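You operate a simulated robot arm through the tools that you are given. There is no shell and no other tool.

You run a simulated two-armed robot. Do the job below in one go: nothing can be reset, and whatever is moved stays where it is left.

Task
Reset both straps on mould 61 to the load card's tension.
Fine: press each winch's release key once, then stroke its lever till its display shows the tension; strap blocks and edge guards stay where they are.

It is judged by the outcome, as a careful person would: the job done as asked, and still so three seconds after it is handed in. It fails if anything else is knocked over, pushed out of place, dropped, spilled or broken.

Robot
Two 7-joint arms with three-finger grippers on one trunk that stands fixed in place. Base frame: the origin is at the foot of the trunk, x ahead of it, y to its left, z up. Readings come in m, rad, newtons and seconds.
The left shoulder is at [0.07, 0.146, 1.088], the right one opposite. With the tool pointing down near the work surface each hand reaches from about 0.1 to 0.64 m from the base axis, measured 20 degrees to its own side. Payload 2.2 kg a hand.
The tool frame of a hand sits at the grasp point between the pads (the TCP): z along the fingers, y along the line on which they close. The tips reach 0.028 m beyond it. Largest opening 0.102 m; the body of the gripper starts 0.071 m behind the TCP.
Orientation is told as [roll, pitch, yaw] about the base's x, y, z axes, in that order, counted from this pose: with the fingers straight down and closing along the base's y, the tool's x points along the base's -x, its y along +y and its z along -z.

Tools
- The arms move only by the tool step_arm. It takes "left_deltas", "right_deltas" or both (then of equal length, played together; a hand with none holds still); each is a list of rows, each a list of 7 numbers: the turn, a rotation vector about the base's x, y, z in units of 60 degrees (1.0 is 60 degrees), then the shift along the base's x, y, z in units of 300 mm (1.0 is 300 mm), then the gripper command, from -1 (fully open) to 1 (shut), values between in proportion. In form: [[wx, wy, wz, tx, ty, tz, fingers], ...]. A call has 1 to 20 rows; each row is the pose to reach, as a shift and turn from the pose commanded when the call began. A call with a number of a shift or a turn outside -1 to 1 is refused whole. Rows are played at 5 a second. More than 0.05 m and 0.15 rad between two rows, or a gripper value outside its range, and nothing of the call is played. Where a pose cannot be reached the arm comes as near as it can. A force on the tool above 40 N (or 10 N above the force at the start of the call, whichever is more), or a blocked arm, ends the call early, and 0.2 s more pass. Each finger halts on what it meets, pressing with about 36 N; the grip force reading is that of the motor and also rises with nothing between the fingers. The clock runs only during rows and for 0.2 s after the last one: add rows that repeat a pose to give the fingers time. The reply holds the time, the measured pose of the TCP, the force on the tool along the base axes, the opening and the grip force, in the units named above and with some noise, with the torque about the TCP (base axes, N m) and any sound that the robot's microphone picked up.
- Cameras (640 x 400 px; columns grow to the right, rows downward): "scene" is now at [0.1101, -0.0507, 1.2928]; the picture's right is [-0.65, -0.76, 0.00], its down [-0.57, 0.49, -0.66] and it looks along [0.50, -0.43, -0.75] (base axes); focal length 369 px, centre (320, 200). "left" rides on the left gripper at [0.072, 0.038, -0.086] in its tool frame; the picture's right is [-0.46, 0.89, 0.00], its down [-0.60, -0.32, -0.73] and it looks along [-0.65, -0.34, 0.68] (tool axes); focal length 256 px, centre (320, 200). "right" rides on the right gripper at [0.069, 0.044, -0.086] in its tool frame; the picture's right is [-0.53, 0.85, 0.00], its down [-0.58, -0.36, -0.73] and it looks along [-0.62, -0.39, 0.68] (tool axes); focal length 256 px, centre (320, 200). There is no depth. A picture from a camera that has moved, and an enlarged one, comes with that camera's place and axes in the base frame and with its lens.
- grab_frame(camera): a new picture of that camera. The clock stands still meanwhile.
- move_column(by): slides the trunk up (or, below 0, down) by that many m; the arms and the scene camera ride with it, the base frame stays. It gives what a move gives, with no picture.
- head_to(pan, tilt): turns the head with the scene camera to pan (to the left, within 1.501 rad either way) and tilt (down, from -0.506 to 1.204), counted from straight ahead of the robot. It gives what a move gives.
- zoom(camera, box): a new picture of the part [left, top, right, bottom] of that camera's present view, enlarged. The clock stands still meanwhile.
- job_done(): hands the job in; it is judged then, once.

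Places have to be worked out from the pictures, the camera data and where the tool is seen. Open the grippers and draw the arms clear of the work before you hand the job in, unless the task says otherwise.

The tools are called after "Request:" by a JSON object that holds its "fn" and its "kwargs". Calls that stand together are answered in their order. step_arm: Moves the arms, as the interface text tells. Its arguments: {"type":"object","properties":{"left_deltas":{"type":"array"},"right_deltas":{"type":"array"}},"required":[]} The other tools are called the same way: move_column (by) slides the trunk up or down; head_to (pan, tilt) turns the head that bears the scene camera; grab_frame (camera) takes a picture; zoom (camera, box) takes an enlarged picture of a part of a camera's view; job_done () hands the job in.

At the start:

```text
clock: 0.0
left_tool_pos: [0.4056, -0.0821, 0.992]
left_ee_rot: [0.0, 0.002, 0.0]
left_force: [-0.7, 1.0, -0.2]
left_torque: [-0.02, 0.0, 0.02]
left_finger_gap: 0.1022
left_gripper_force: 0.1
right_tool_pos: [0.2718, -0.411, 0.9729]
right_ee_rot: [0.001, 0.0, -0.001]
right_force: [0.3, -0.2, -0.4]
right_torque: [0.0, 0.0, 0.02]
right_finger_gap: 0.1021
right_gripper_force: 0.1
trunk travel left (down, up): [-0.625, 0.315]
head pan, tilt: [-0.705, 0.855]
```

scene: 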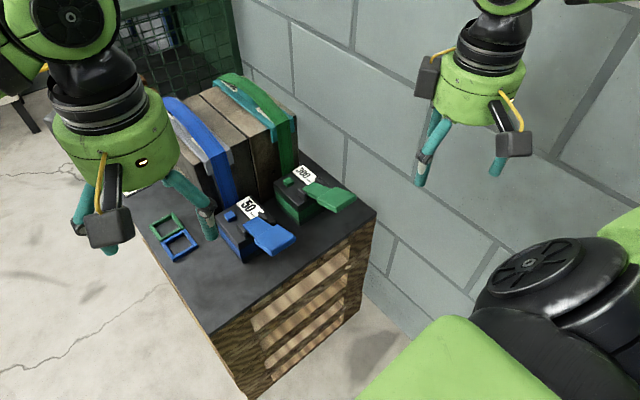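
right: 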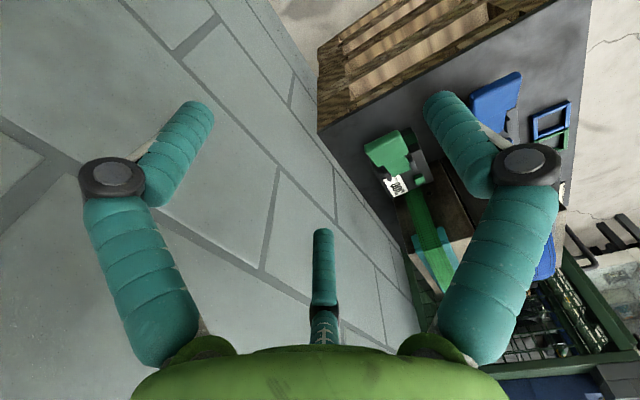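
left: 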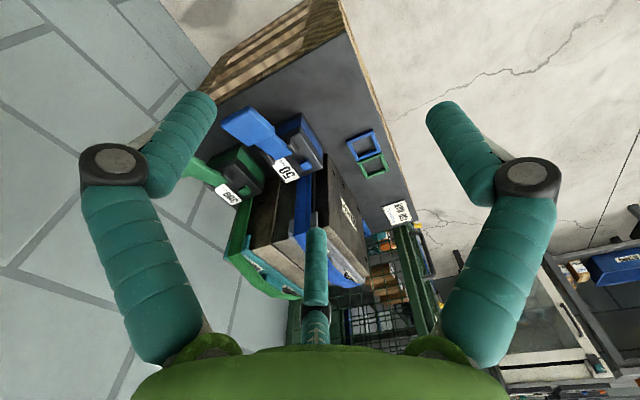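

The two winches (blue and green) with levers sit at the near edge of the crate top, and small cards are visible. I'll zoom in to read displays and labels.

Request:
{"fn": "zoom", "kwargs": {"camera": "scene", "box": [200, 150, 380, 262]}}

Request:
{"fn": "zoom", "kwargs": {"camera": "left", "box": [320, 120, 448, 240]}}

Request:
{"fn": "zoom", "kwargs": {"camera": "left", "box": [180, 90, 340, 220]}}

Request:
{"fn": "zoom", "kwargs": {"camera": "right", "box": [350, 60, 600, 220]}}

```text
3.56 times, centred on (290, 206) of scene
camera zoom: at [0.1101, -0.0507, 1.2928], right [-0.65, -0.76, 0.0], down [-0.57, 0.49, -0.66], along [0.5, -0.43, -0.75], focal length 1311 px, centre (427, 179)
```

zoom: 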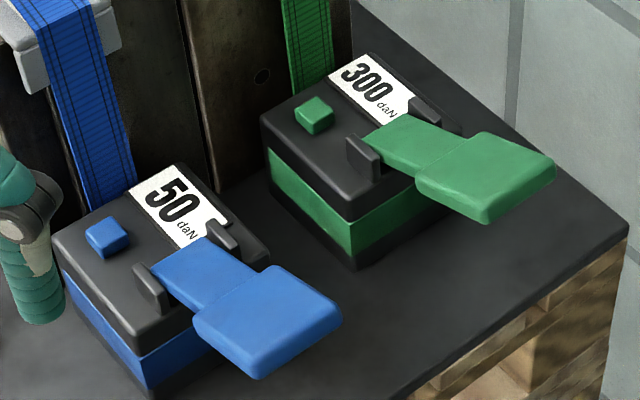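

```text
3.33 times, centred on (384, 180) of left
camera zoom: at [0.3327, -0.0436, 1.0774], right [0.46, 0.89, 0.0], down [0.6, -0.32, 0.73], along [0.65, -0.34, -0.68], focal length 853 px, centre (107, 267)
```

zoom: 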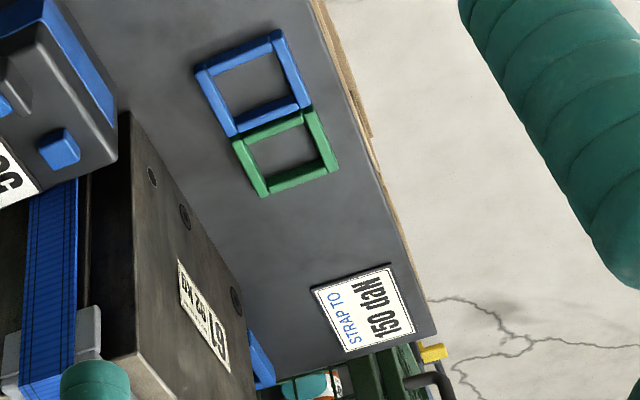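

```text
3.08 times, centred on (260, 155) of left
camera zoom: at [0.3327, -0.0436, 1.0774], right [0.46, 0.89, 0.0], down [0.6, -0.32, 0.73], along [0.65, -0.34, -0.68], focal length 788 px, centre (505, 338)
```

zoom: 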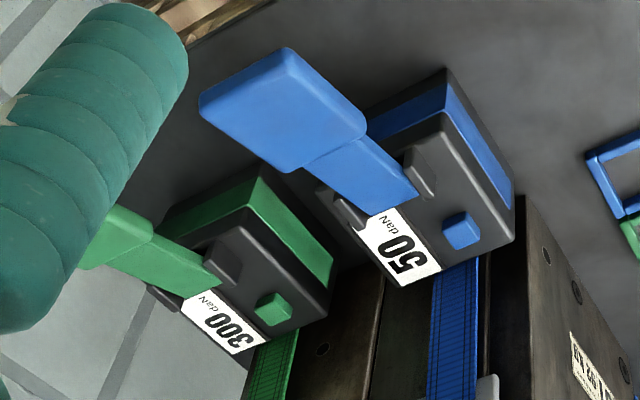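

```text
2.50 times, centred on (475, 140) of right
camera zoom: at [0.202, -0.3675, 1.0599], right [0.54, 0.84, 0.0], down [0.58, -0.37, 0.73], along [0.62, -0.39, -0.68], focal length 640 px, centre (-68, 350)
```

zoom: 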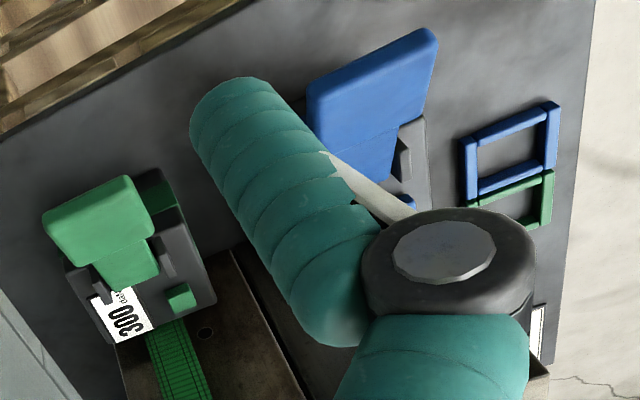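

The load card reads "STRAP TO 150 daN". I'll check it closely, along with the mould label and the straps and guards, before touching anything.

Request:
{"fn": "zoom", "kwargs": {"camera": "left", "box": [330, 180, 420, 236]}}

Request:
{"fn": "zoom", "kwargs": {"camera": "scene", "box": [130, 60, 310, 172]}}

Request:
{"fn": "zoom", "kwargs": {"camera": "left", "box": [220, 160, 400, 300]}}

```text
7.11 times, centred on (375, 208) of left
camera zoom: at [0.3327, -0.0436, 1.0774], right [0.46, 0.89, 0.0], down [0.6, -0.32, 0.73], along [0.65, -0.34, -0.68], focal length 1820 px, centre (-71, 143)
```

zoom: 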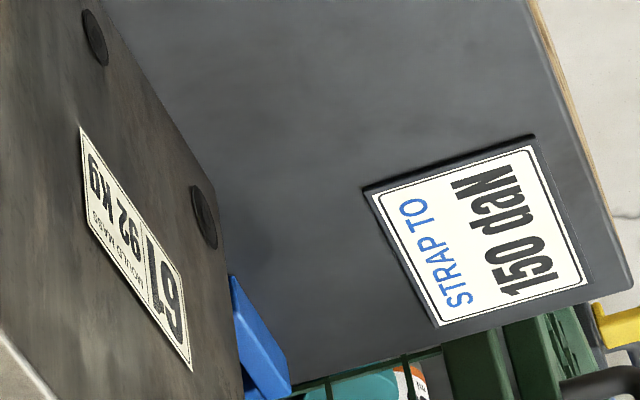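

```text
3.56 times, centred on (220, 116) of scene
camera zoom: at [0.1101, -0.0507, 1.2928], right [-0.65, -0.76, 0.0], down [-0.57, 0.49, -0.66], along [0.5, -0.43, -0.75], focal length 1311 px, centre (676, 499)
```

zoom: 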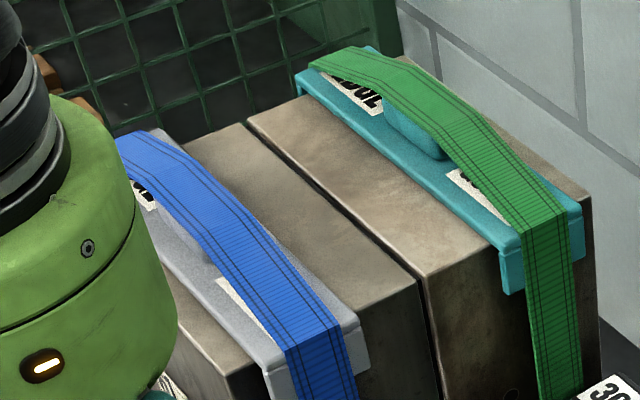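

```text
2.86 times, centred on (310, 230) of left
camera zoom: at [0.3327, -0.0436, 1.0774], right [0.46, 0.89, 0.0], down [0.6, -0.32, 0.73], along [0.65, -0.34, -0.68], focal length 731 px, centre (349, 114)
```

zoom: 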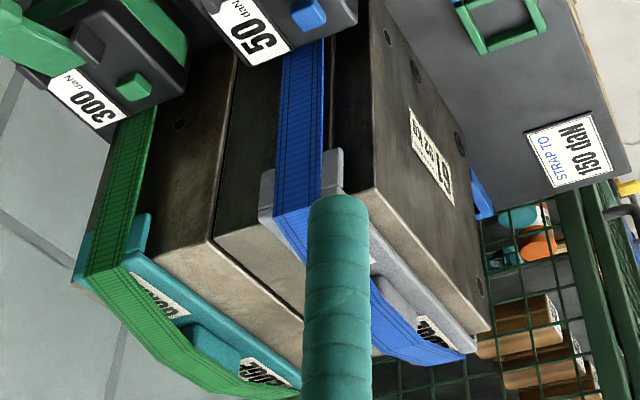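

Both guards carry printed labels partly hidden beneath the straps. I need to read those, since a limit might be printed on them.

Request:
{"fn": "zoom", "kwargs": {"camera": "left", "box": [230, 240, 310, 300]}}

Request:
{"fn": "zoom", "kwargs": {"camera": "left", "box": [320, 240, 390, 290]}}

Request:
{"fn": "zoom", "kwargs": {"camera": "scene", "box": [210, 70, 300, 126]}}

Request:
{"fn": "zoom", "kwargs": {"camera": "scene", "box": [150, 90, 240, 150]}}

```text
6.67 times, centred on (270, 270) of left
camera zoom: at [0.3327, -0.0436, 1.0774], right [0.46, 0.89, 0.0], down [0.6, -0.32, 0.73], along [0.65, -0.34, -0.68], focal length 1707 px, centre (653, -267)
```

zoom: 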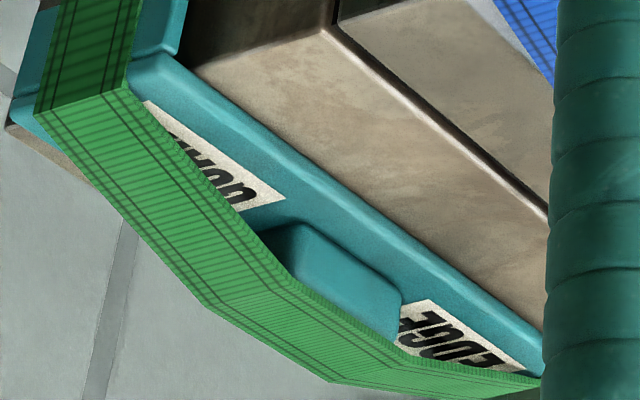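

```text
8.00 times, centred on (355, 265) of left
camera zoom: at [0.3327, -0.0436, 1.0774], right [0.46, 0.89, 0.0], down [0.6, -0.32, 0.73], along [0.65, -0.34, -0.68], focal length 2048 px, centre (40, -320)
```

zoom: 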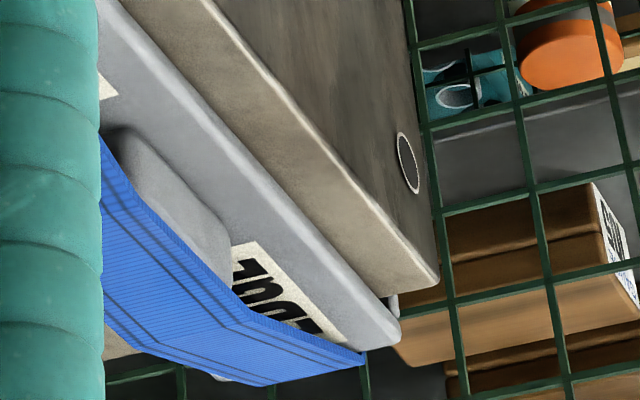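

```text
7.11 times, centred on (255, 98) of scene
camera zoom: at [0.1101, -0.0507, 1.2928], right [-0.65, -0.76, 0.0], down [-0.57, 0.49, -0.66], along [0.5, -0.43, -0.75], focal length 2622 px, centre (782, 925)
```

zoom: 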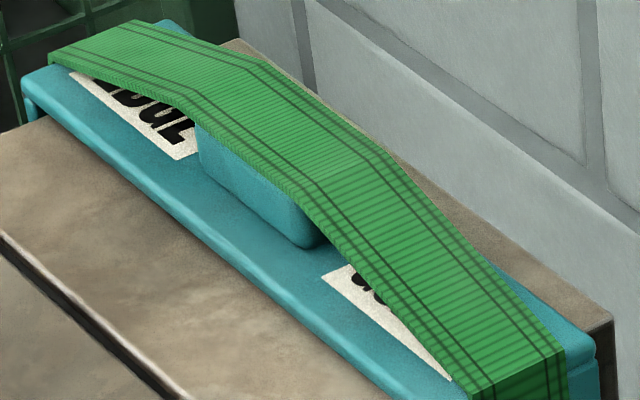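

```text
6.67 times, centred on (195, 120) of scene
camera zoom: at [0.1101, -0.0507, 1.2928], right [-0.65, -0.76, 0.0], down [-0.57, 0.49, -0.66], along [0.5, -0.43, -0.75], focal length 2458 px, centre (1153, 733)
```

zoom: 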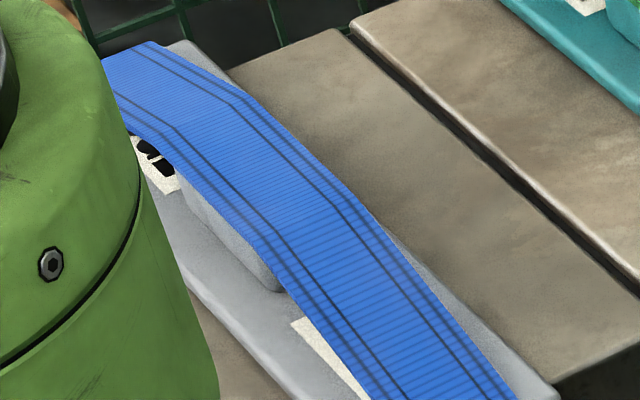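

The guard labels look like "EDGE …" text, mostly hidden under the straps. I'll swing the left hand out to the left so the scene camera sees everything and the hand camera gives a second viewpoint.

Request:
{"fn": "step_arm", "kwargs": {"left_deltas": [[0, 0, 0, 0, 0.13, 0.03, -1], [0, 0, 0, 0, 0.26, 0.06, -1], [0, 0, 0, 0, 0.4, 0.1, -1], [0, 0, 0, 0, 0.53, 0.13, -1], [0, 0, 0, 0, 0.66, 0.16, -1], [0, 0, 0, 0, 0.8, 0.2, -1], [0, 0, 0, 0, 0.8, 0.2, -1]]}}

Request:
{"fn": "grab_frame", "kwargs": {"camera": "left"}}

Request:
{"fn": "grab_frame", "kwargs": {"camera": "scene"}}

```text
clock: 1.6
left_tool_pos: [0.4066, 0.1566, 1.0512]
left_ee_rot: [0.002, 0.001, -0.001]
left_force: [-1.0, -0.4, 0.3]
left_torque: [-0.01, 0.0, 0.01]
left_finger_gap: 0.1019
left_gripper_force: 0.1
right_tool_pos: [0.2732, -0.4119, 0.9729]
right_ee_rot: [0.001, 0.001, -0.001]
right_force: [-0.1, 0.4, -0.8]
right_torque: [0.04, -0.03, -0.03]
right_finger_gap: 0.1022
right_gripper_force: 0.1
trunk travel left (down, up): [-0.625, 0.315]
head pan, tilt: [-0.705, 0.855]
```

```text
taken
camera left: at [0.333, 0.1946, 1.1377], right [0.47, 0.89, 0.0], down [0.6, -0.32, 0.73], along [0.65, -0.34, -0.68], focal length 256 px, centre (320, 200)
```

left: 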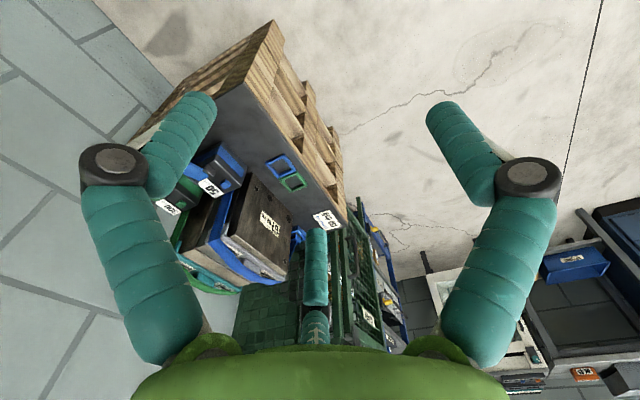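

```text
taken
camera scene: at [0.1108, -0.0519, 1.2926], right [-0.65, -0.76, 0.0], down [-0.57, 0.49, -0.65], along [0.5, -0.42, -0.76], focal length 369 px, centre (320, 200)
```

scene: 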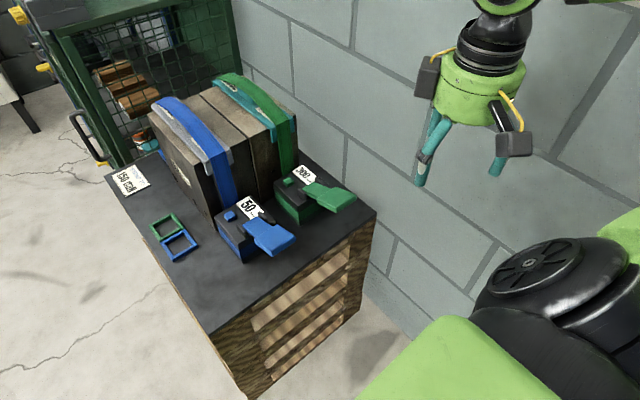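

Clear view now. I'll zoom in both views to get triangulation points and read the labels.

Request:
{"fn": "zoom", "kwargs": {"camera": "left", "box": [150, 130, 310, 230]}}

Request:
{"fn": "zoom", "kwargs": {"camera": "scene", "box": [100, 60, 324, 200]}}

Request:
{"fn": "zoom", "kwargs": {"camera": "scene", "box": [200, 150, 360, 250]}}

Request:
{"fn": "zoom", "kwargs": {"camera": "left", "box": [170, 210, 330, 310]}}

```text
4.00 times, centred on (230, 180) of left
camera zoom: at [0.333, 0.1946, 1.1377], right [0.47, 0.89, 0.0], down [0.6, -0.32, 0.73], along [0.65, -0.34, -0.68], focal length 1024 px, centre (680, 280)
```

zoom: 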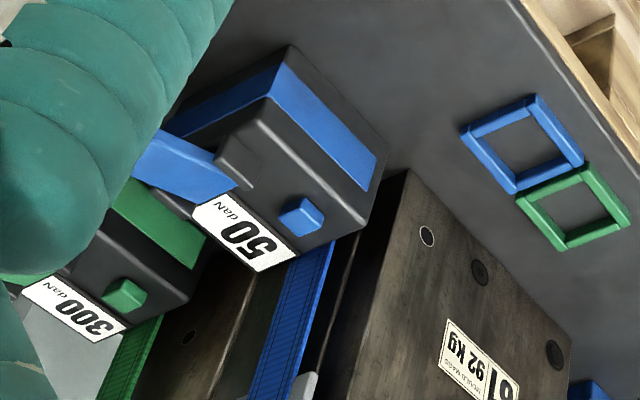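

```text
2.86 times, centred on (212, 130) of scene
camera zoom: at [0.1108, -0.0519, 1.2926], right [-0.65, -0.76, 0.0], down [-0.57, 0.49, -0.65], along [0.5, -0.42, -0.76], focal length 1054 px, centre (629, 400)
```

zoom: 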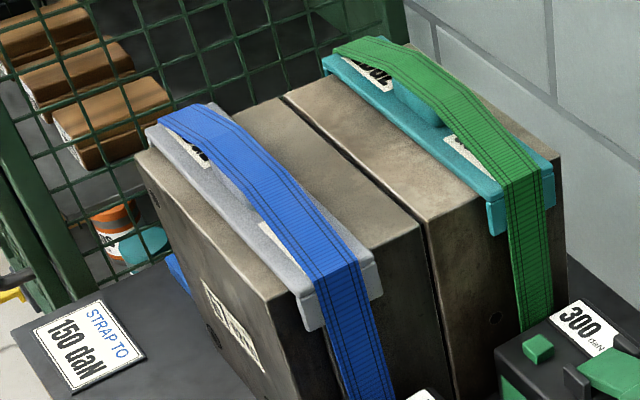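

```text
4.00 times, centred on (280, 200) of scene
camera zoom: at [0.1108, -0.0519, 1.2926], right [-0.65, -0.76, 0.0], down [-0.57, 0.49, -0.65], along [0.5, -0.42, -0.76], focal length 1475 px, centre (480, 200)
```

zoom: 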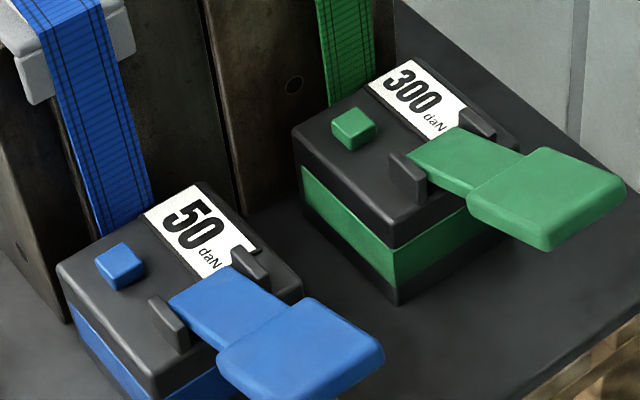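

```text
4.00 times, centred on (250, 260) of left
camera zoom: at [0.333, 0.1946, 1.1377], right [0.47, 0.89, 0.0], down [0.6, -0.32, 0.73], along [0.65, -0.34, -0.68], focal length 1024 px, centre (600, -40)
```

zoom: 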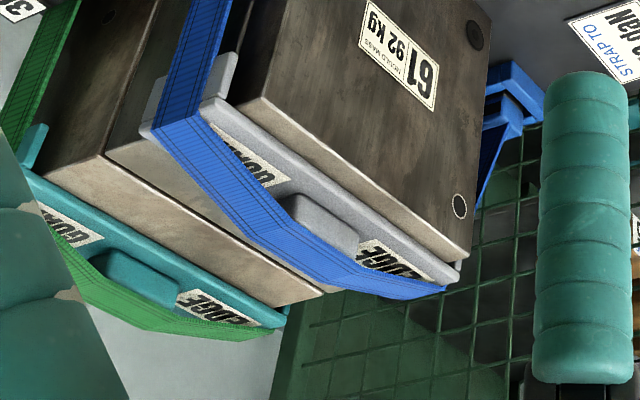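

The guards simply read "EDGE GUARD" and mould 61 spans both straps, so the target is 150 daN on each. By triangulation the blue key is ≈(0.616,-0.226,0.667), the green key ≈(0.616,-0.385,0.667), and the lever paddles ≈(0.48,-0.253,0.708) and (0.48,-0.42,0.708). I'll bring the right hand in, fingers shut and tilted forward to stay off the straps.

Request:
{"fn": "step_arm", "kwargs": {"right_deltas": [[0, -0.082, 0, 0.108, 0.053, -0.035, 0], [0, -0.164, 0, 0.216, 0.107, -0.07, 1], [0, -0.246, 0, 0.324, 0.16, -0.104, 1], [0, -0.328, 0, 0.432, 0.213, -0.139, 1], [0, -0.41, 0, 0.54, 0.267, -0.174, 1], [0, -0.492, 0, 0.649, 0.32, -0.208, 1], [0, -0.573, 0, 0.757, 0.373, -0.243, 1], [0, -0.573, 0, 0.757, 0.373, -0.243, 1]]}}

Request:
{"fn": "grab_frame", "kwargs": {"camera": "scene"}}

Request:
{"fn": "grab_frame", "kwargs": {"camera": "right"}}

```text
clock: 3.4
left_tool_pos: [0.4044, 0.1561, 1.0508]
left_ee_rot: [-0.001, -0.001, -0.001]
left_force: [-0.3, 0.6, 0.2]
left_torque: [-0.01, -0.04, 0.02]
left_finger_gap: 0.1021
left_gripper_force: 0.2
right_tool_pos: [0.4977, -0.2996, 0.9004]
right_ee_rot: [0.001, -0.603, -0.002]
right_force: [0.3, -0.8, -0.3]
right_torque: [-0.01, -0.01, -0.01]
right_finger_gap: 0.0023
right_gripper_force: 31.5
trunk travel left (down, up): [-0.625, 0.315]
head pan, tilt: [-0.705, 0.855]
```

```text
taken
camera scene: at [0.1091, -0.0508, 1.2928], right [-0.65, -0.76, 0.0], down [-0.57, 0.49, -0.66], along [0.5, -0.43, -0.75], focal length 369 px, centre (320, 200)
```

scene: 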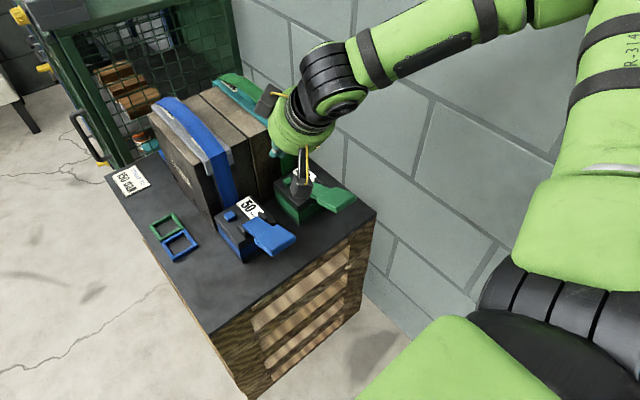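

```text
taken
camera right: at [0.3919, -0.255, 0.9331], right [0.44, 0.84, 0.3], down [0.06, -0.37, 0.93], along [0.9, -0.39, -0.21], focal length 256 px, centre (320, 200)
```

right: 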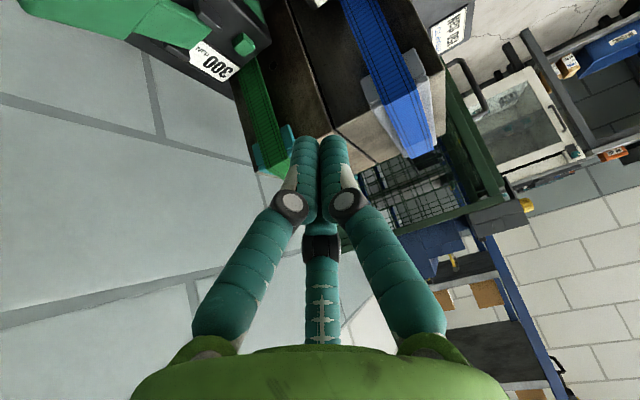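

The predicted fingertip position matches the picture, so calibration is good. I'll now move to a hover about 2.5 cm above the blue key.

Request:
{"fn": "step_arm", "kwargs": {"right_deltas": [[0, 0, 0, 0.09, 0.062, -0.1, 1], [0, 0, 0, 0.18, 0.125, -0.2, 1], [0, 0, 0, 0.27, 0.187, -0.3, 1], [0, 0, 0, 0.357, 0.243, -0.4, 1], [0, 0, 0, 0.357, 0.243, -0.5, 1], [0, 0, 0, 0.357, 0.243, -0.6, 1], [0, 0, 0, 0.357, 0.243, -0.6, 1]]}}

Request:
{"fn": "grab_frame", "kwargs": {"camera": "scene"}}

Request:
{"fn": "zoom", "kwargs": {"camera": "scene", "box": [200, 150, 360, 250]}}

Request:
{"fn": "zoom", "kwargs": {"camera": "left", "box": [150, 130, 310, 230]}}

Request:
{"fn": "grab_frame", "kwargs": {"camera": "right"}}

```text
clock: 5.0
left_tool_pos: [0.4053, 0.1577, 1.0518]
left_ee_rot: [0.001, 0.0, 0.0]
left_force: [-0.1, 0.5, 0.0]
left_torque: [-0.04, -0.01, 0.0]
left_finger_gap: 0.1022
left_gripper_force: 0.0
right_tool_pos: [0.5745, -0.2519, 0.7771]
right_ee_rot: [0.003, -0.6, -0.002]
right_force: [-0.2, 0.3, 0.5]
right_torque: [0.02, 0.05, 0.01]
right_finger_gap: 0.0021
right_gripper_force: 30.9
right hand out of reach, approached as far as the arm can: row 4, 5, 6, 7
trunk travel left (down, up): [-0.625, 0.315]
head pan, tilt: [-0.705, 0.855]
```

```text
taken
camera scene: at [0.1097, -0.0508, 1.2928], right [-0.65, -0.76, 0.0], down [-0.57, 0.49, -0.66], along [0.5, -0.43, -0.75], focal length 369 px, centre (320, 200)
```

scene: 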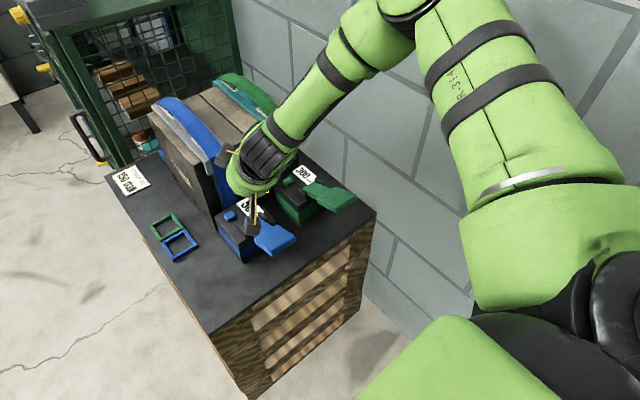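

```text
4.00 times, centred on (280, 200) of scene
camera zoom: at [0.1097, -0.0508, 1.2928], right [-0.65, -0.76, 0.0], down [-0.57, 0.49, -0.66], along [0.5, -0.43, -0.75], focal length 1475 px, centre (480, 200)
```

zoom: 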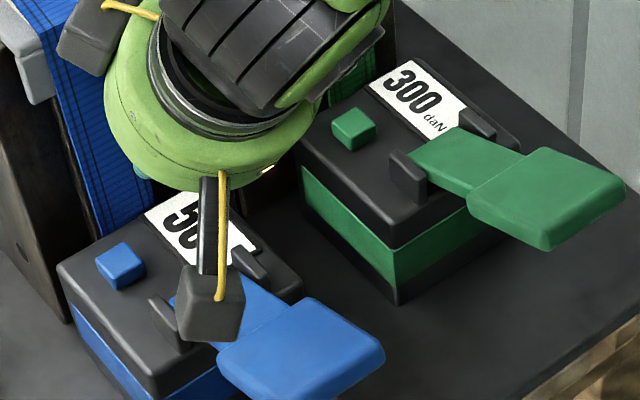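

```text
4.00 times, centred on (230, 180) of left
camera zoom: at [0.3322, 0.1952, 1.1378], right [0.46, 0.89, 0.0], down [0.6, -0.32, 0.73], along [0.65, -0.34, -0.68], focal length 1024 px, centre (680, 280)
```

zoom: 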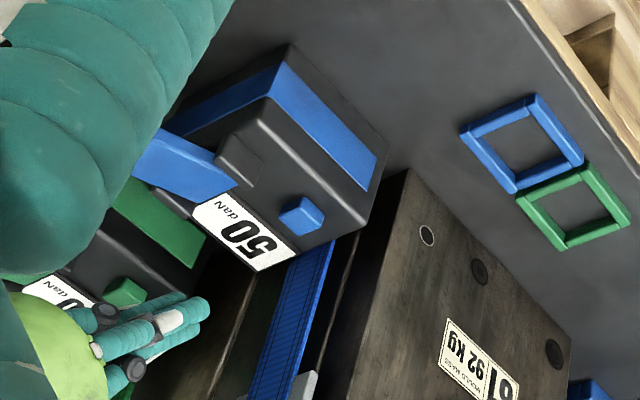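

```text
taken
camera right: at [0.469, -0.2075, 0.8101], right [0.44, 0.84, 0.3], down [0.06, -0.37, 0.93], along [0.9, -0.39, -0.21], focal length 256 px, centre (320, 200)
```

right: 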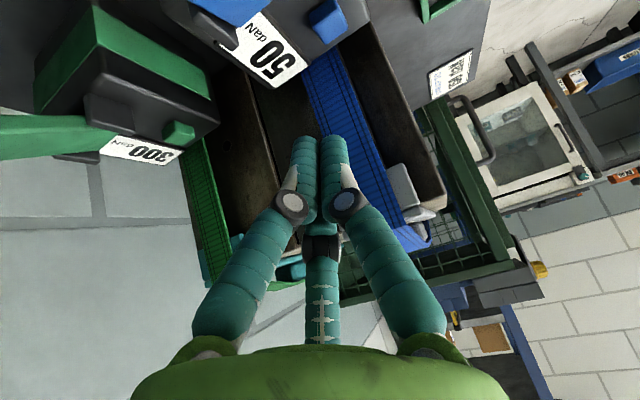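

The arm stopped short at (0.574,-0.252,0.777), so this pose is out of reach at the current trunk height. I'll raise both hands and pull back, then lower the trunk so the shoulder is closer to the work.

Request:
{"fn": "step_arm", "kwargs": {"right_deltas": [[0, 0, 0, -0.05, 0, 0.15, 1], [0, 0, 0, -0.1, 0, 0.3, 1], [0, 0, 0, -0.2, 0, 0.43, 1], [0, 0, 0, -0.3, 0, 0.56, 1], [0, 0, 0, -0.4, 0, 0.7, 1], [0, 0, 0, -0.5, 0, 0.8, 1], [0, 0, 0, -0.5, 0, 0.8, 1]], "left_deltas": [[0, 0, 0, 0, 0, 0.1, -1], [0, 0, 0, 0, 0, 0.2, -1], [0, 0, 0, 0, 0, 0.3, -1], [0, 0, 0, 0, 0, 0.4, -1], [0, 0, 0, 0, 0, 0.5, -1], [0, 0, 0, 0, 0, 0.6, -1], [0, 0, 0, 0, 0, 0.6, -1]]}}

```text
refused: row 5 steps farther than a row can; nothing moved
```

One row was slightly too long; I'll resend it with smaller steps.

Request:
{"fn": "step_arm", "kwargs": {"right_deltas": [[0, 0, 0, -0.05, 0, 0.12, 1], [0, 0, 0, -0.1, 0, 0.24, 1], [0, 0, 0, -0.18, 0, 0.36, 1], [0, 0, 0, -0.26, 0, 0.48, 1], [0, 0, 0, -0.34, 0, 0.6, 1], [0, 0, 0, -0.42, 0, 0.7, 1], [0, 0, 0, -0.5, 0, 0.8, 1], [0, 0, 0, -0.5, 0, 0.8, 1]], "left_deltas": [[0, 0, 0, 0, 0, 0.1, -1], [0, 0, 0, 0, 0, 0.2, -1], [0, 0, 0, 0, 0, 0.3, -1], [0, 0, 0, 0, 0, 0.4, -1], [0, 0, 0, 0, 0, 0.5, -1], [0, 0, 0, 0, 0, 0.6, -1], [0, 0, 0, 0, 0, 0.6, -1], [0, 0, 0, 0, 0, 0.6, -1]]}}

```text
clock: 6.8
left_tool_pos: [0.4057, 0.157, 1.2325]
left_ee_rot: [0.0, 0.002, 0.0]
left_force: [-0.3, -0.9, -1.0]
left_torque: [0.02, 0.05, -0.01]
left_finger_gap: 0.1019
left_gripper_force: 0.1
right_tool_pos: [0.4238, -0.2546, 1.0169]
right_ee_rot: [-0.001, -0.599, -0.001]
right_force: [0.8, 1.0, -0.2]
right_torque: [-0.02, 0.0, -0.01]
right_finger_gap: 0.002
right_gripper_force: 31.3
trunk travel left (down, up): [-0.625, 0.315]
head pan, tilt: [-0.705, 0.855]
```

The right hand is now at (0.424,-0.255,1.017), well above everything, so I'll lower the trunk 0.22 m.

Request:
{"fn": "move_column", "kwargs": {"by": -0.22}}

Request:
{"fn": "grab_frame", "kwargs": {"camera": "scene"}}

Request:
{"fn": "grab_frame", "kwargs": {"camera": "left"}}

```text
clock: 9.1
left_tool_pos: [0.4042, 0.1588, 1.0116]
left_ee_rot: [0.0, 0.001, 0.001]
left_force: [0.7, -0.5, -0.1]
left_torque: [0.0, -0.01, 0.01]
left_finger_gap: 0.102
left_gripper_force: 0.1
right_tool_pos: [0.4235, -0.2531, 0.7974]
right_ee_rot: [0.0, -0.6, -0.001]
right_force: [0.1, 0.1, 0.5]
right_torque: [0.05, -0.01, -0.02]
right_finger_gap: 0.0021
right_gripper_force: 31.6
trunk travel left (down, up): [-0.405, 0.535]
head pan, tilt: [-0.705, 0.855]
```

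```text
taken
camera scene: at [0.11, -0.0506, 1.0728], right [-0.65, -0.76, 0.0], down [-0.57, 0.49, -0.66], along [0.5, -0.43, -0.75], focal length 369 px, centre (320, 200)
```

scene: 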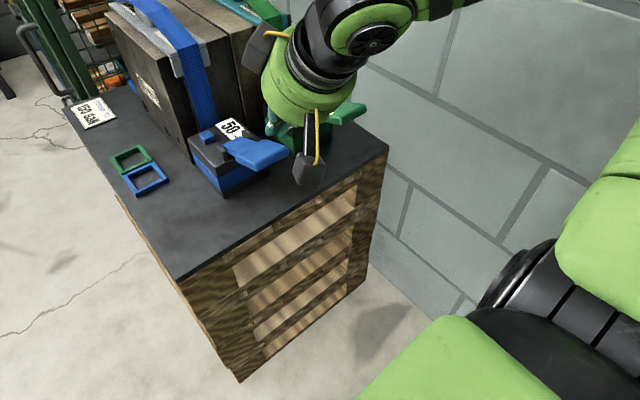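

```text
taken
camera left: at [0.3323, 0.1963, 1.0981], right [0.46, 0.89, 0.0], down [0.6, -0.32, 0.73], along [0.65, -0.34, -0.68], focal length 256 px, centre (320, 200)
```

left: 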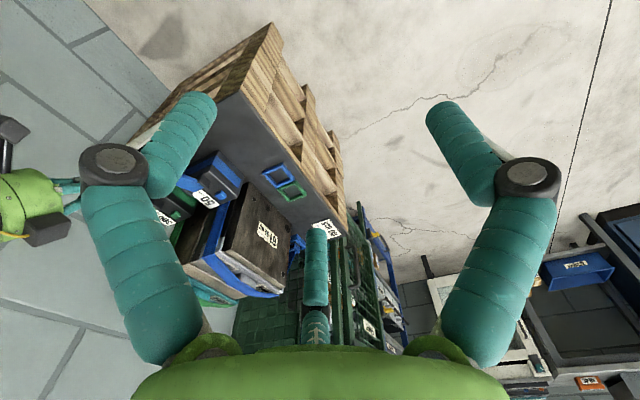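

From the lower viewpoint I'll zoom in to refine the key and lever heights.

Request:
{"fn": "zoom", "kwargs": {"camera": "scene", "box": [180, 100, 308, 200]}}

Request:
{"fn": "zoom", "kwargs": {"camera": "left", "box": [150, 140, 278, 240]}}

```text
4.00 times, centred on (244, 150) of scene
camera zoom: at [0.11, -0.0506, 1.0728], right [-0.65, -0.76, 0.0], down [-0.57, 0.49, -0.66], along [0.5, -0.43, -0.75], focal length 1475 px, centre (624, 400)
```

zoom: 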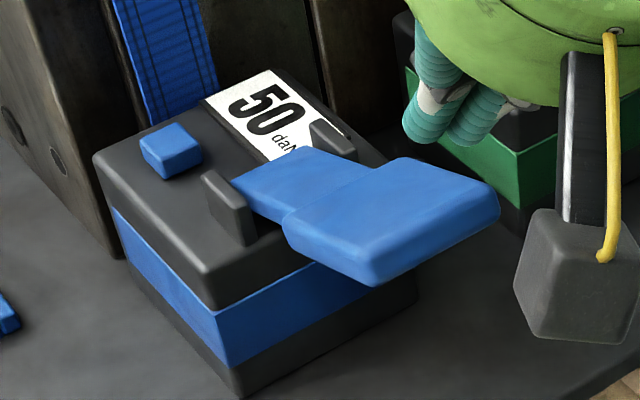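

```text
4.00 times, centred on (214, 190) of left
camera zoom: at [0.3323, 0.1963, 1.0981], right [0.46, 0.89, 0.0], down [0.6, -0.32, 0.73], along [0.65, -0.34, -0.68], focal length 1024 px, centre (744, 240)
```

zoom: 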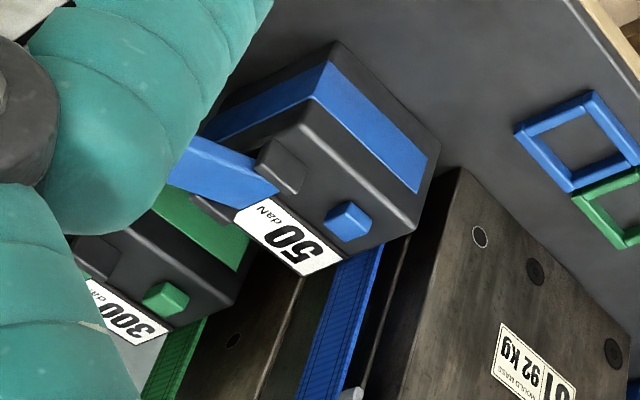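

The refined blue key is at ≈(0.614,-0.225,0.670). I'll move the right hand to hover above it, high over the lever first and then down.

Request:
{"fn": "step_arm", "kwargs": {"right_deltas": [[0, 0, 0, 0.12, 0.02, 0, 1], [0, 0, 0, 0.24, 0.04, 0, 1], [0, 0, 0, 0.36, 0.06, 0, 1], [0, 0, 0, 0.48, 0.08, 0, 1], [0, 0, 0, 0.605, 0.096, 0, 1], [0, 0, 0, 0.605, 0.096, -0.12, 1], [0, 0, 0, 0.605, 0.096, -0.24, 1], [0, 0, 0, 0.605, 0.096, -0.24, 1]]}}

Request:
{"fn": "zoom", "kwargs": {"camera": "scene", "box": [180, 100, 308, 200]}}

Request:
{"fn": "zoom", "kwargs": {"camera": "left", "box": [150, 140, 278, 240]}}

Request:
{"fn": "grab_frame", "kwargs": {"camera": "right"}}

```text
clock: 10.9
left_tool_pos: [0.4038, 0.1589, 1.0121]
left_ee_rot: [0.0, 0.001, 0.001]
left_force: [0.0, 0.0, -0.6]
left_torque: [0.0, 0.02, -0.01]
left_finger_gap: 0.1021
left_gripper_force: 0.1
right_tool_pos: [0.6049, -0.224, 0.7265]
right_ee_rot: [0.0, -0.6, -0.001]
right_force: [1.1, -0.5, 0.3]
right_torque: [-0.02, -0.01, -0.01]
right_finger_gap: 0.002
right_gripper_force: 31.6
trunk travel left (down, up): [-0.405, 0.535]
head pan, tilt: [-0.705, 0.855]
```

```text
4.00 times, centred on (244, 150) of scene
camera zoom: at [0.1096, -0.0506, 1.0728], right [-0.65, -0.76, 0.0], down [-0.57, 0.49, -0.66], along [0.5, -0.43, -0.75], focal length 1475 px, centre (624, 400)
```

zoom: 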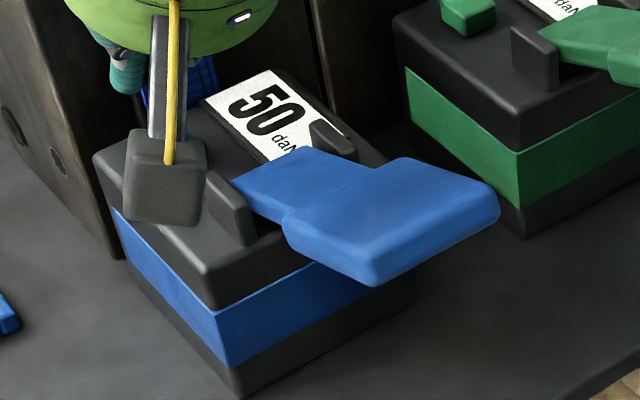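

```text
4.00 times, centred on (214, 190) of left
camera zoom: at [0.3319, 0.1963, 1.0982], right [0.46, 0.89, 0.0], down [0.6, -0.32, 0.73], along [0.65, -0.34, -0.68], focal length 1024 px, centre (744, 240)
```

zoom: 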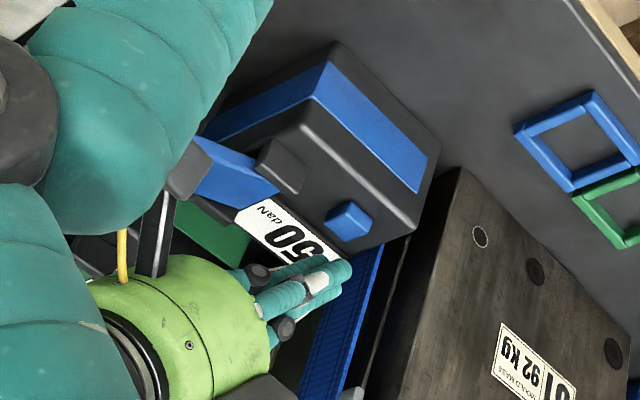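

```text
taken
camera right: at [0.4989, -0.1813, 0.7585], right [0.44, 0.84, 0.3], down [0.06, -0.36, 0.93], along [0.9, -0.39, -0.21], focal length 256 px, centre (320, 200)
```

right: 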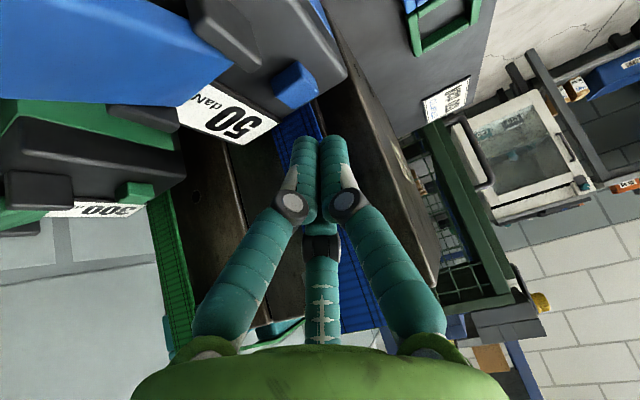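

The hover is reached at (0.605,-0.224,0.7265). I'll tilt slightly more so the upper housing on the gripper clears the strap and guard, then lower to just above the key.

Request:
{"fn": "step_arm", "kwargs": {"right_deltas": [[0, -0.072, 0, -0.008, 0, 0, 1], [0, -0.143, 0, -0.017, 0, 0, 1], [0, -0.143, 0, -0.017, -0.003, -0.035, 1], [0, -0.143, 0, -0.017, -0.003, -0.065, 1], [0, -0.143, 0, -0.017, -0.003, -0.065, 1]]}}

Request:
{"fn": "zoom", "kwargs": {"camera": "scene", "box": [180, 70, 308, 170]}}

Request:
{"fn": "zoom", "kwargs": {"camera": "left", "box": [180, 150, 276, 225]}}

Request:
{"fn": "zoom", "kwargs": {"camera": "right", "box": [200, 0, 420, 160]}}

```text
clock: 12.1
left_tool_pos: [0.4056, 0.1574, 1.0113]
left_ee_rot: [0.001, 0.0, 0.001]
left_force: [-0.1, -0.3, 0.3]
left_torque: [-0.01, 0.0, 0.0]
left_finger_gap: 0.1022
left_gripper_force: 0.1
right_tool_pos: [0.6004, -0.2258, 0.7058]
right_ee_rot: [0.0, -0.75, -0.001]
right_force: [-0.2, 0.6, -0.1]
right_torque: [0.01, -0.01, -0.03]
right_finger_gap: 0.002
right_gripper_force: 30.6
trunk travel left (down, up): [-0.405, 0.535]
head pan, tilt: [-0.705, 0.855]
```

```text
4.00 times, centred on (244, 120) of scene
camera zoom: at [0.11, -0.0506, 1.0728], right [-0.65, -0.76, 0.0], down [-0.57, 0.49, -0.66], along [0.5, -0.43, -0.75], focal length 1475 px, centre (624, 520)
```

zoom: 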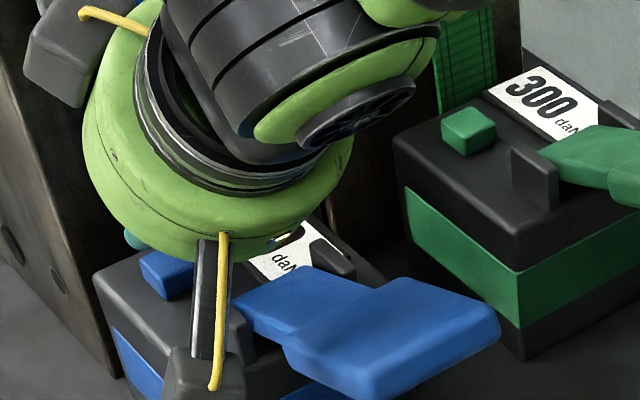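

```text
5.33 times, centred on (228, 188) of left
camera zoom: at [0.3323, 0.1963, 1.098], right [0.46, 0.89, 0.0], down [0.6, -0.32, 0.73], along [0.65, -0.34, -0.68], focal length 1365 px, centre (811, 267)
```

zoom: 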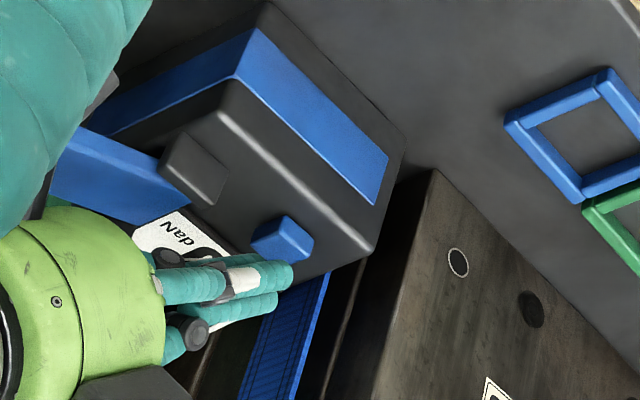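

```text
2.50 times, centred on (310, 80) of right
camera zoom: at [0.4907, -0.1818, 0.7227], right [0.39, 0.84, 0.36], down [-0.08, -0.36, 0.93], along [0.92, -0.39, -0.08], focal length 640 px, centre (345, 500)
```

zoom: 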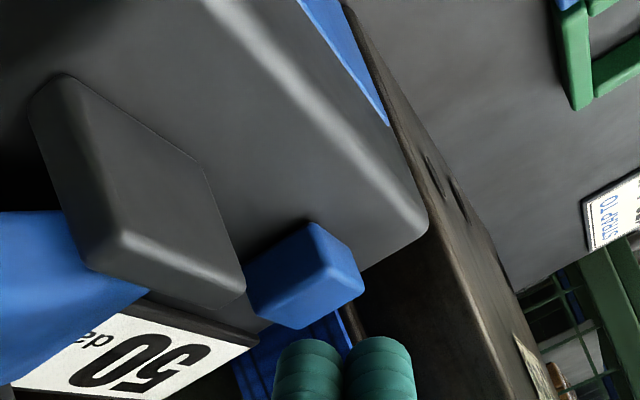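

The fingertips are centred over the key, about 1 cm above it. I'll descend slowly in small steps, watching force and sound.

Request:
{"fn": "step_arm", "kwargs": {"right_deltas": [[0, 0, 0, 0, 0, -0.007, 1], [0, 0, 0, 0, 0, -0.014, 1], [0, 0, 0, 0, 0, -0.021, 1], [0, 0, 0, 0, 0, -0.028, 1], [0, 0, 0, 0, 0, -0.033, 1], [0, 0, 0, 0, 0, -0.033, 1]]}}

Request:
{"fn": "zoom", "kwargs": {"camera": "right", "box": [200, 0, 420, 160]}}

```text
clock: 13.5
left_tool_pos: [0.4044, 0.1586, 1.0121]
left_ee_rot: [0.0, 0.001, 0.001]
left_force: [-0.4, 0.6, 0.3]
left_torque: [-0.01, 0.0, -0.01]
left_finger_gap: 0.1021
left_gripper_force: 0.0
right_tool_pos: [0.6003, -0.2253, 0.6961]
right_ee_rot: [0.004, -0.75, -0.001]
right_force: [-1.0, 0.1, 0.5]
right_torque: [-0.02, 0.03, -0.01]
right_finger_gap: 0.0022
right_gripper_force: 31.6
trunk travel left (down, up): [-0.405, 0.535]
head pan, tilt: [-0.705, 0.855]
```

```text
2.50 times, centred on (310, 80) of right
camera zoom: at [0.4906, -0.1815, 0.713], right [0.39, 0.84, 0.37], down [-0.08, -0.37, 0.93], along [0.92, -0.39, -0.08], focal length 640 px, centre (345, 500)
```

zoom: 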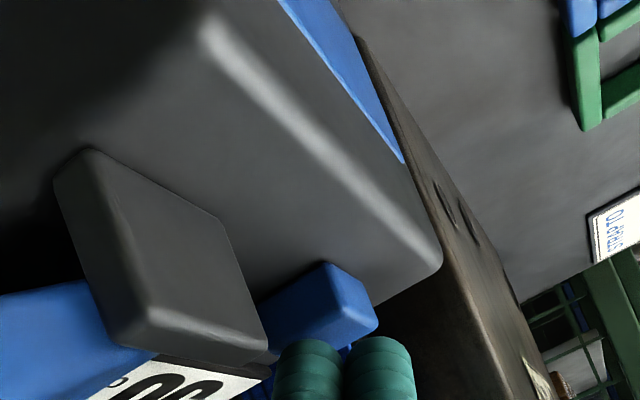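

Still no contact (0.5 N). I'll continue down in 1.5 mm steps.

Request:
{"fn": "step_arm", "kwargs": {"right_deltas": [[0, 0, 0, 0, -0.005, -0.005, 1], [0, 0, 0, 0, -0.005, -0.01, 1], [0, 0, 0, 0, -0.005, -0.015, 1], [0, 0, 0, 0, -0.005, -0.02, 1], [0, 0, 0, 0, -0.005, -0.02, 1]]}}

Request:
{"fn": "zoom", "kwargs": {"camera": "right", "box": [200, 0, 420, 160]}}

```text
clock: 14.7
left_tool_pos: [0.4043, 0.1579, 1.0125]
left_ee_rot: [0.001, -0.001, 0.0]
left_force: [-0.3, 0.3, 0.2]
left_torque: [-0.01, 0.02, 0.02]
left_finger_gap: 0.1023
left_gripper_force: 0.0
right_tool_pos: [0.5997, -0.2272, 0.6893]
right_ee_rot: [-0.001, -0.75, -0.002]
right_force: [-1.6, 0.3, 5.8]
right_torque: [-0.09, 0.01, -0.01]
right_finger_gap: 0.0022
right_gripper_force: 31.2
trunk travel left (down, up): [-0.405, 0.535]
head pan, tilt: [-0.705, 0.855]
heard: click
```

```text
2.50 times, centred on (310, 80) of right
camera zoom: at [0.4901, -0.1832, 0.7075], right [0.39, 0.84, 0.36], down [-0.08, -0.36, 0.93], along [0.92, -0.39, -0.08], focal length 640 px, centre (345, 500)
```

zoom: 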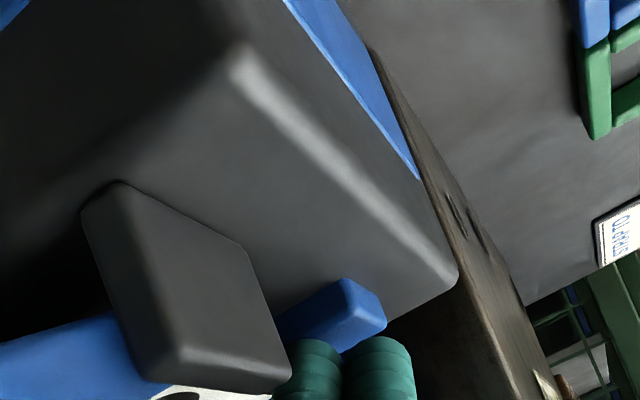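

A click was heard at 5.8 N, so the key is pressed. I'll retract straight up and away, then read the display.

Request:
{"fn": "step_arm", "kwargs": {"right_deltas": [[0, 0, 0, 0, 0, 0.05, 1], [0, 0, 0, 0, 0, 0.13, 1], [0, 0, 0, -0.1, 0, 0.23, 1], [0, 0, 0, -0.2, 0, 0.33, 1], [0, 0, 0, -0.3, 0, 0.4, 1], [0, 0, 0, -0.4, -0.1, 0.4, 1], [0, 0, 0, -0.4, -0.1, 0.4, 1]]}}

Request:
{"fn": "grab_frame", "kwargs": {"camera": "scene"}}

Request:
{"fn": "zoom", "kwargs": {"camera": "left", "box": [150, 140, 278, 240]}}

Request:
{"fn": "grab_frame", "kwargs": {"camera": "right"}}

```text
clock: 16.3
left_tool_pos: [0.4053, 0.1596, 1.0113]
left_ee_rot: [0.0, -0.001, 0.001]
left_force: [0.4, 0.0, 1.4]
left_torque: [-0.02, 0.01, -0.02]
left_finger_gap: 0.1019
left_gripper_force: 0.0
right_tool_pos: [0.4794, -0.2576, 0.81]
right_ee_rot: [-0.001, -0.748, 0.0]
right_force: [-0.5, 0.4, 0.4]
right_torque: [0.01, 0.03, 0.03]
right_finger_gap: 0.0021
right_gripper_force: 31.1
trunk travel left (down, up): [-0.405, 0.535]
head pan, tilt: [-0.705, 0.855]
```

```text
taken
camera scene: at [0.1106, -0.0497, 1.0727], right [-0.65, -0.76, 0.0], down [-0.57, 0.49, -0.66], along [0.5, -0.43, -0.75], focal length 369 px, centre (320, 200)
```

scene: 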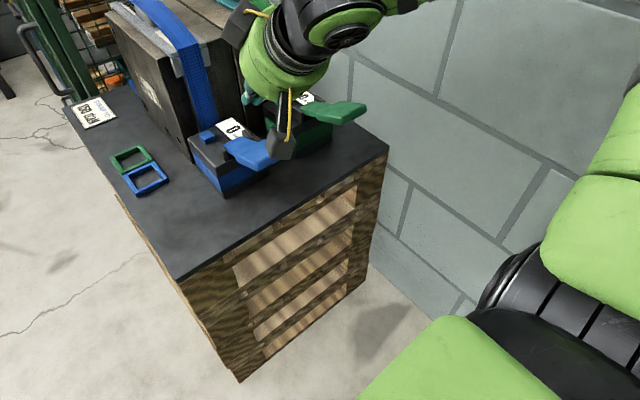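

```text
4.00 times, centred on (214, 190) of left
camera zoom: at [0.3329, 0.1972, 1.0976], right [0.46, 0.89, 0.0], down [0.6, -0.32, 0.73], along [0.65, -0.34, -0.68], focal length 1024 px, centre (744, 240)
```

zoom: 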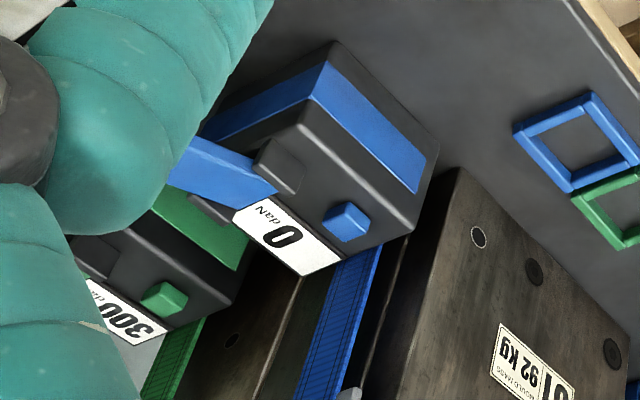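

```text
taken
camera right: at [0.3701, -0.2132, 0.8269], right [0.39, 0.85, 0.36], down [-0.08, -0.36, 0.93], along [0.92, -0.39, -0.08], focal length 256 px, centre (320, 200)
```

right: 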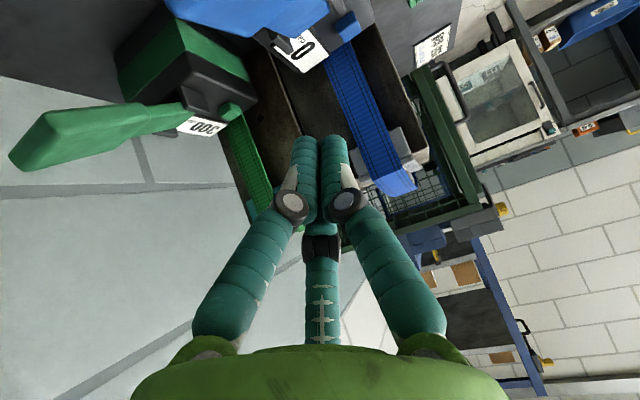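

Blue shows 0 daN. Next is the blue lever: its paddle top is ≈(0.48,-0.253,0.708), tilted up toward me. I'll bring the fingertips over the paddle and press gently to learn how it strokes.

Request:
{"fn": "step_arm", "kwargs": {"right_deltas": [[0, 0, 0, -0.063, 0.013, -0.05, 1], [0, 0, 0, -0.063, 0.013, -0.12, 1], [0, 0, 0, -0.063, 0.013, -0.18, 1], [0, 0, 0, -0.063, 0.013, -0.21, 1], [0, 0, 0, -0.063, 0.013, -0.21, 1]]}}

Request:
{"fn": "grab_frame", "kwargs": {"camera": "scene"}}

Request:
{"fn": "grab_frame", "kwargs": {"camera": "right"}}

Request:
{"fn": "grab_frame", "kwargs": {"camera": "left"}}

```text
clock: 17.5
left_tool_pos: [0.4052, 0.1562, 1.012]
left_ee_rot: [0.001, 0.001, -0.001]
left_force: [-0.5, 0.8, -0.4]
left_torque: [0.0, 0.0, 0.01]
left_finger_gap: 0.1019
left_gripper_force: 0.0
right_tool_pos: [0.4609, -0.2535, 0.7471]
right_ee_rot: [0.0, -0.75, -0.002]
right_force: [0.9, -0.2, 1.0]
right_torque: [0.0, -0.05, 0.0]
right_finger_gap: 0.002
right_gripper_force: 32.2
trunk travel left (down, up): [-0.405, 0.535]
head pan, tilt: [-0.705, 0.855]
```

```text
taken
camera scene: at [0.11, -0.0506, 1.0728], right [-0.65, -0.76, 0.0], down [-0.57, 0.49, -0.66], along [0.5, -0.43, -0.75], focal length 369 px, centre (320, 200)
```

scene: 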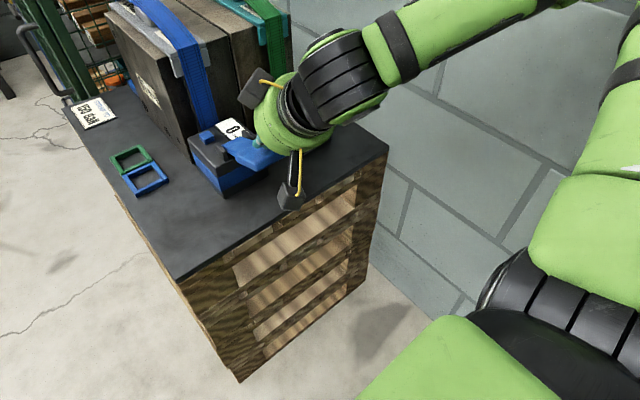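

```text
taken
camera right: at [0.3514, -0.2094, 0.7641], right [0.39, 0.84, 0.36], down [-0.08, -0.36, 0.93], along [0.92, -0.39, -0.08], focal length 256 px, centre (320, 200)
```

right: 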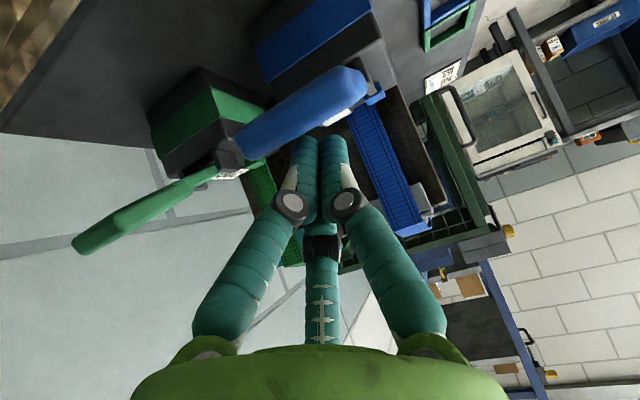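

```text
taken
camera left: at [0.3324, 0.1963, 1.0981], right [0.46, 0.89, 0.0], down [0.6, -0.32, 0.73], along [0.65, -0.34, -0.68], focal length 256 px, centre (320, 200)
```

left: 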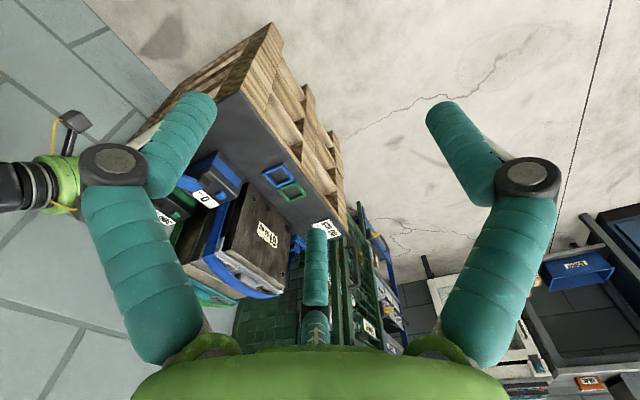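

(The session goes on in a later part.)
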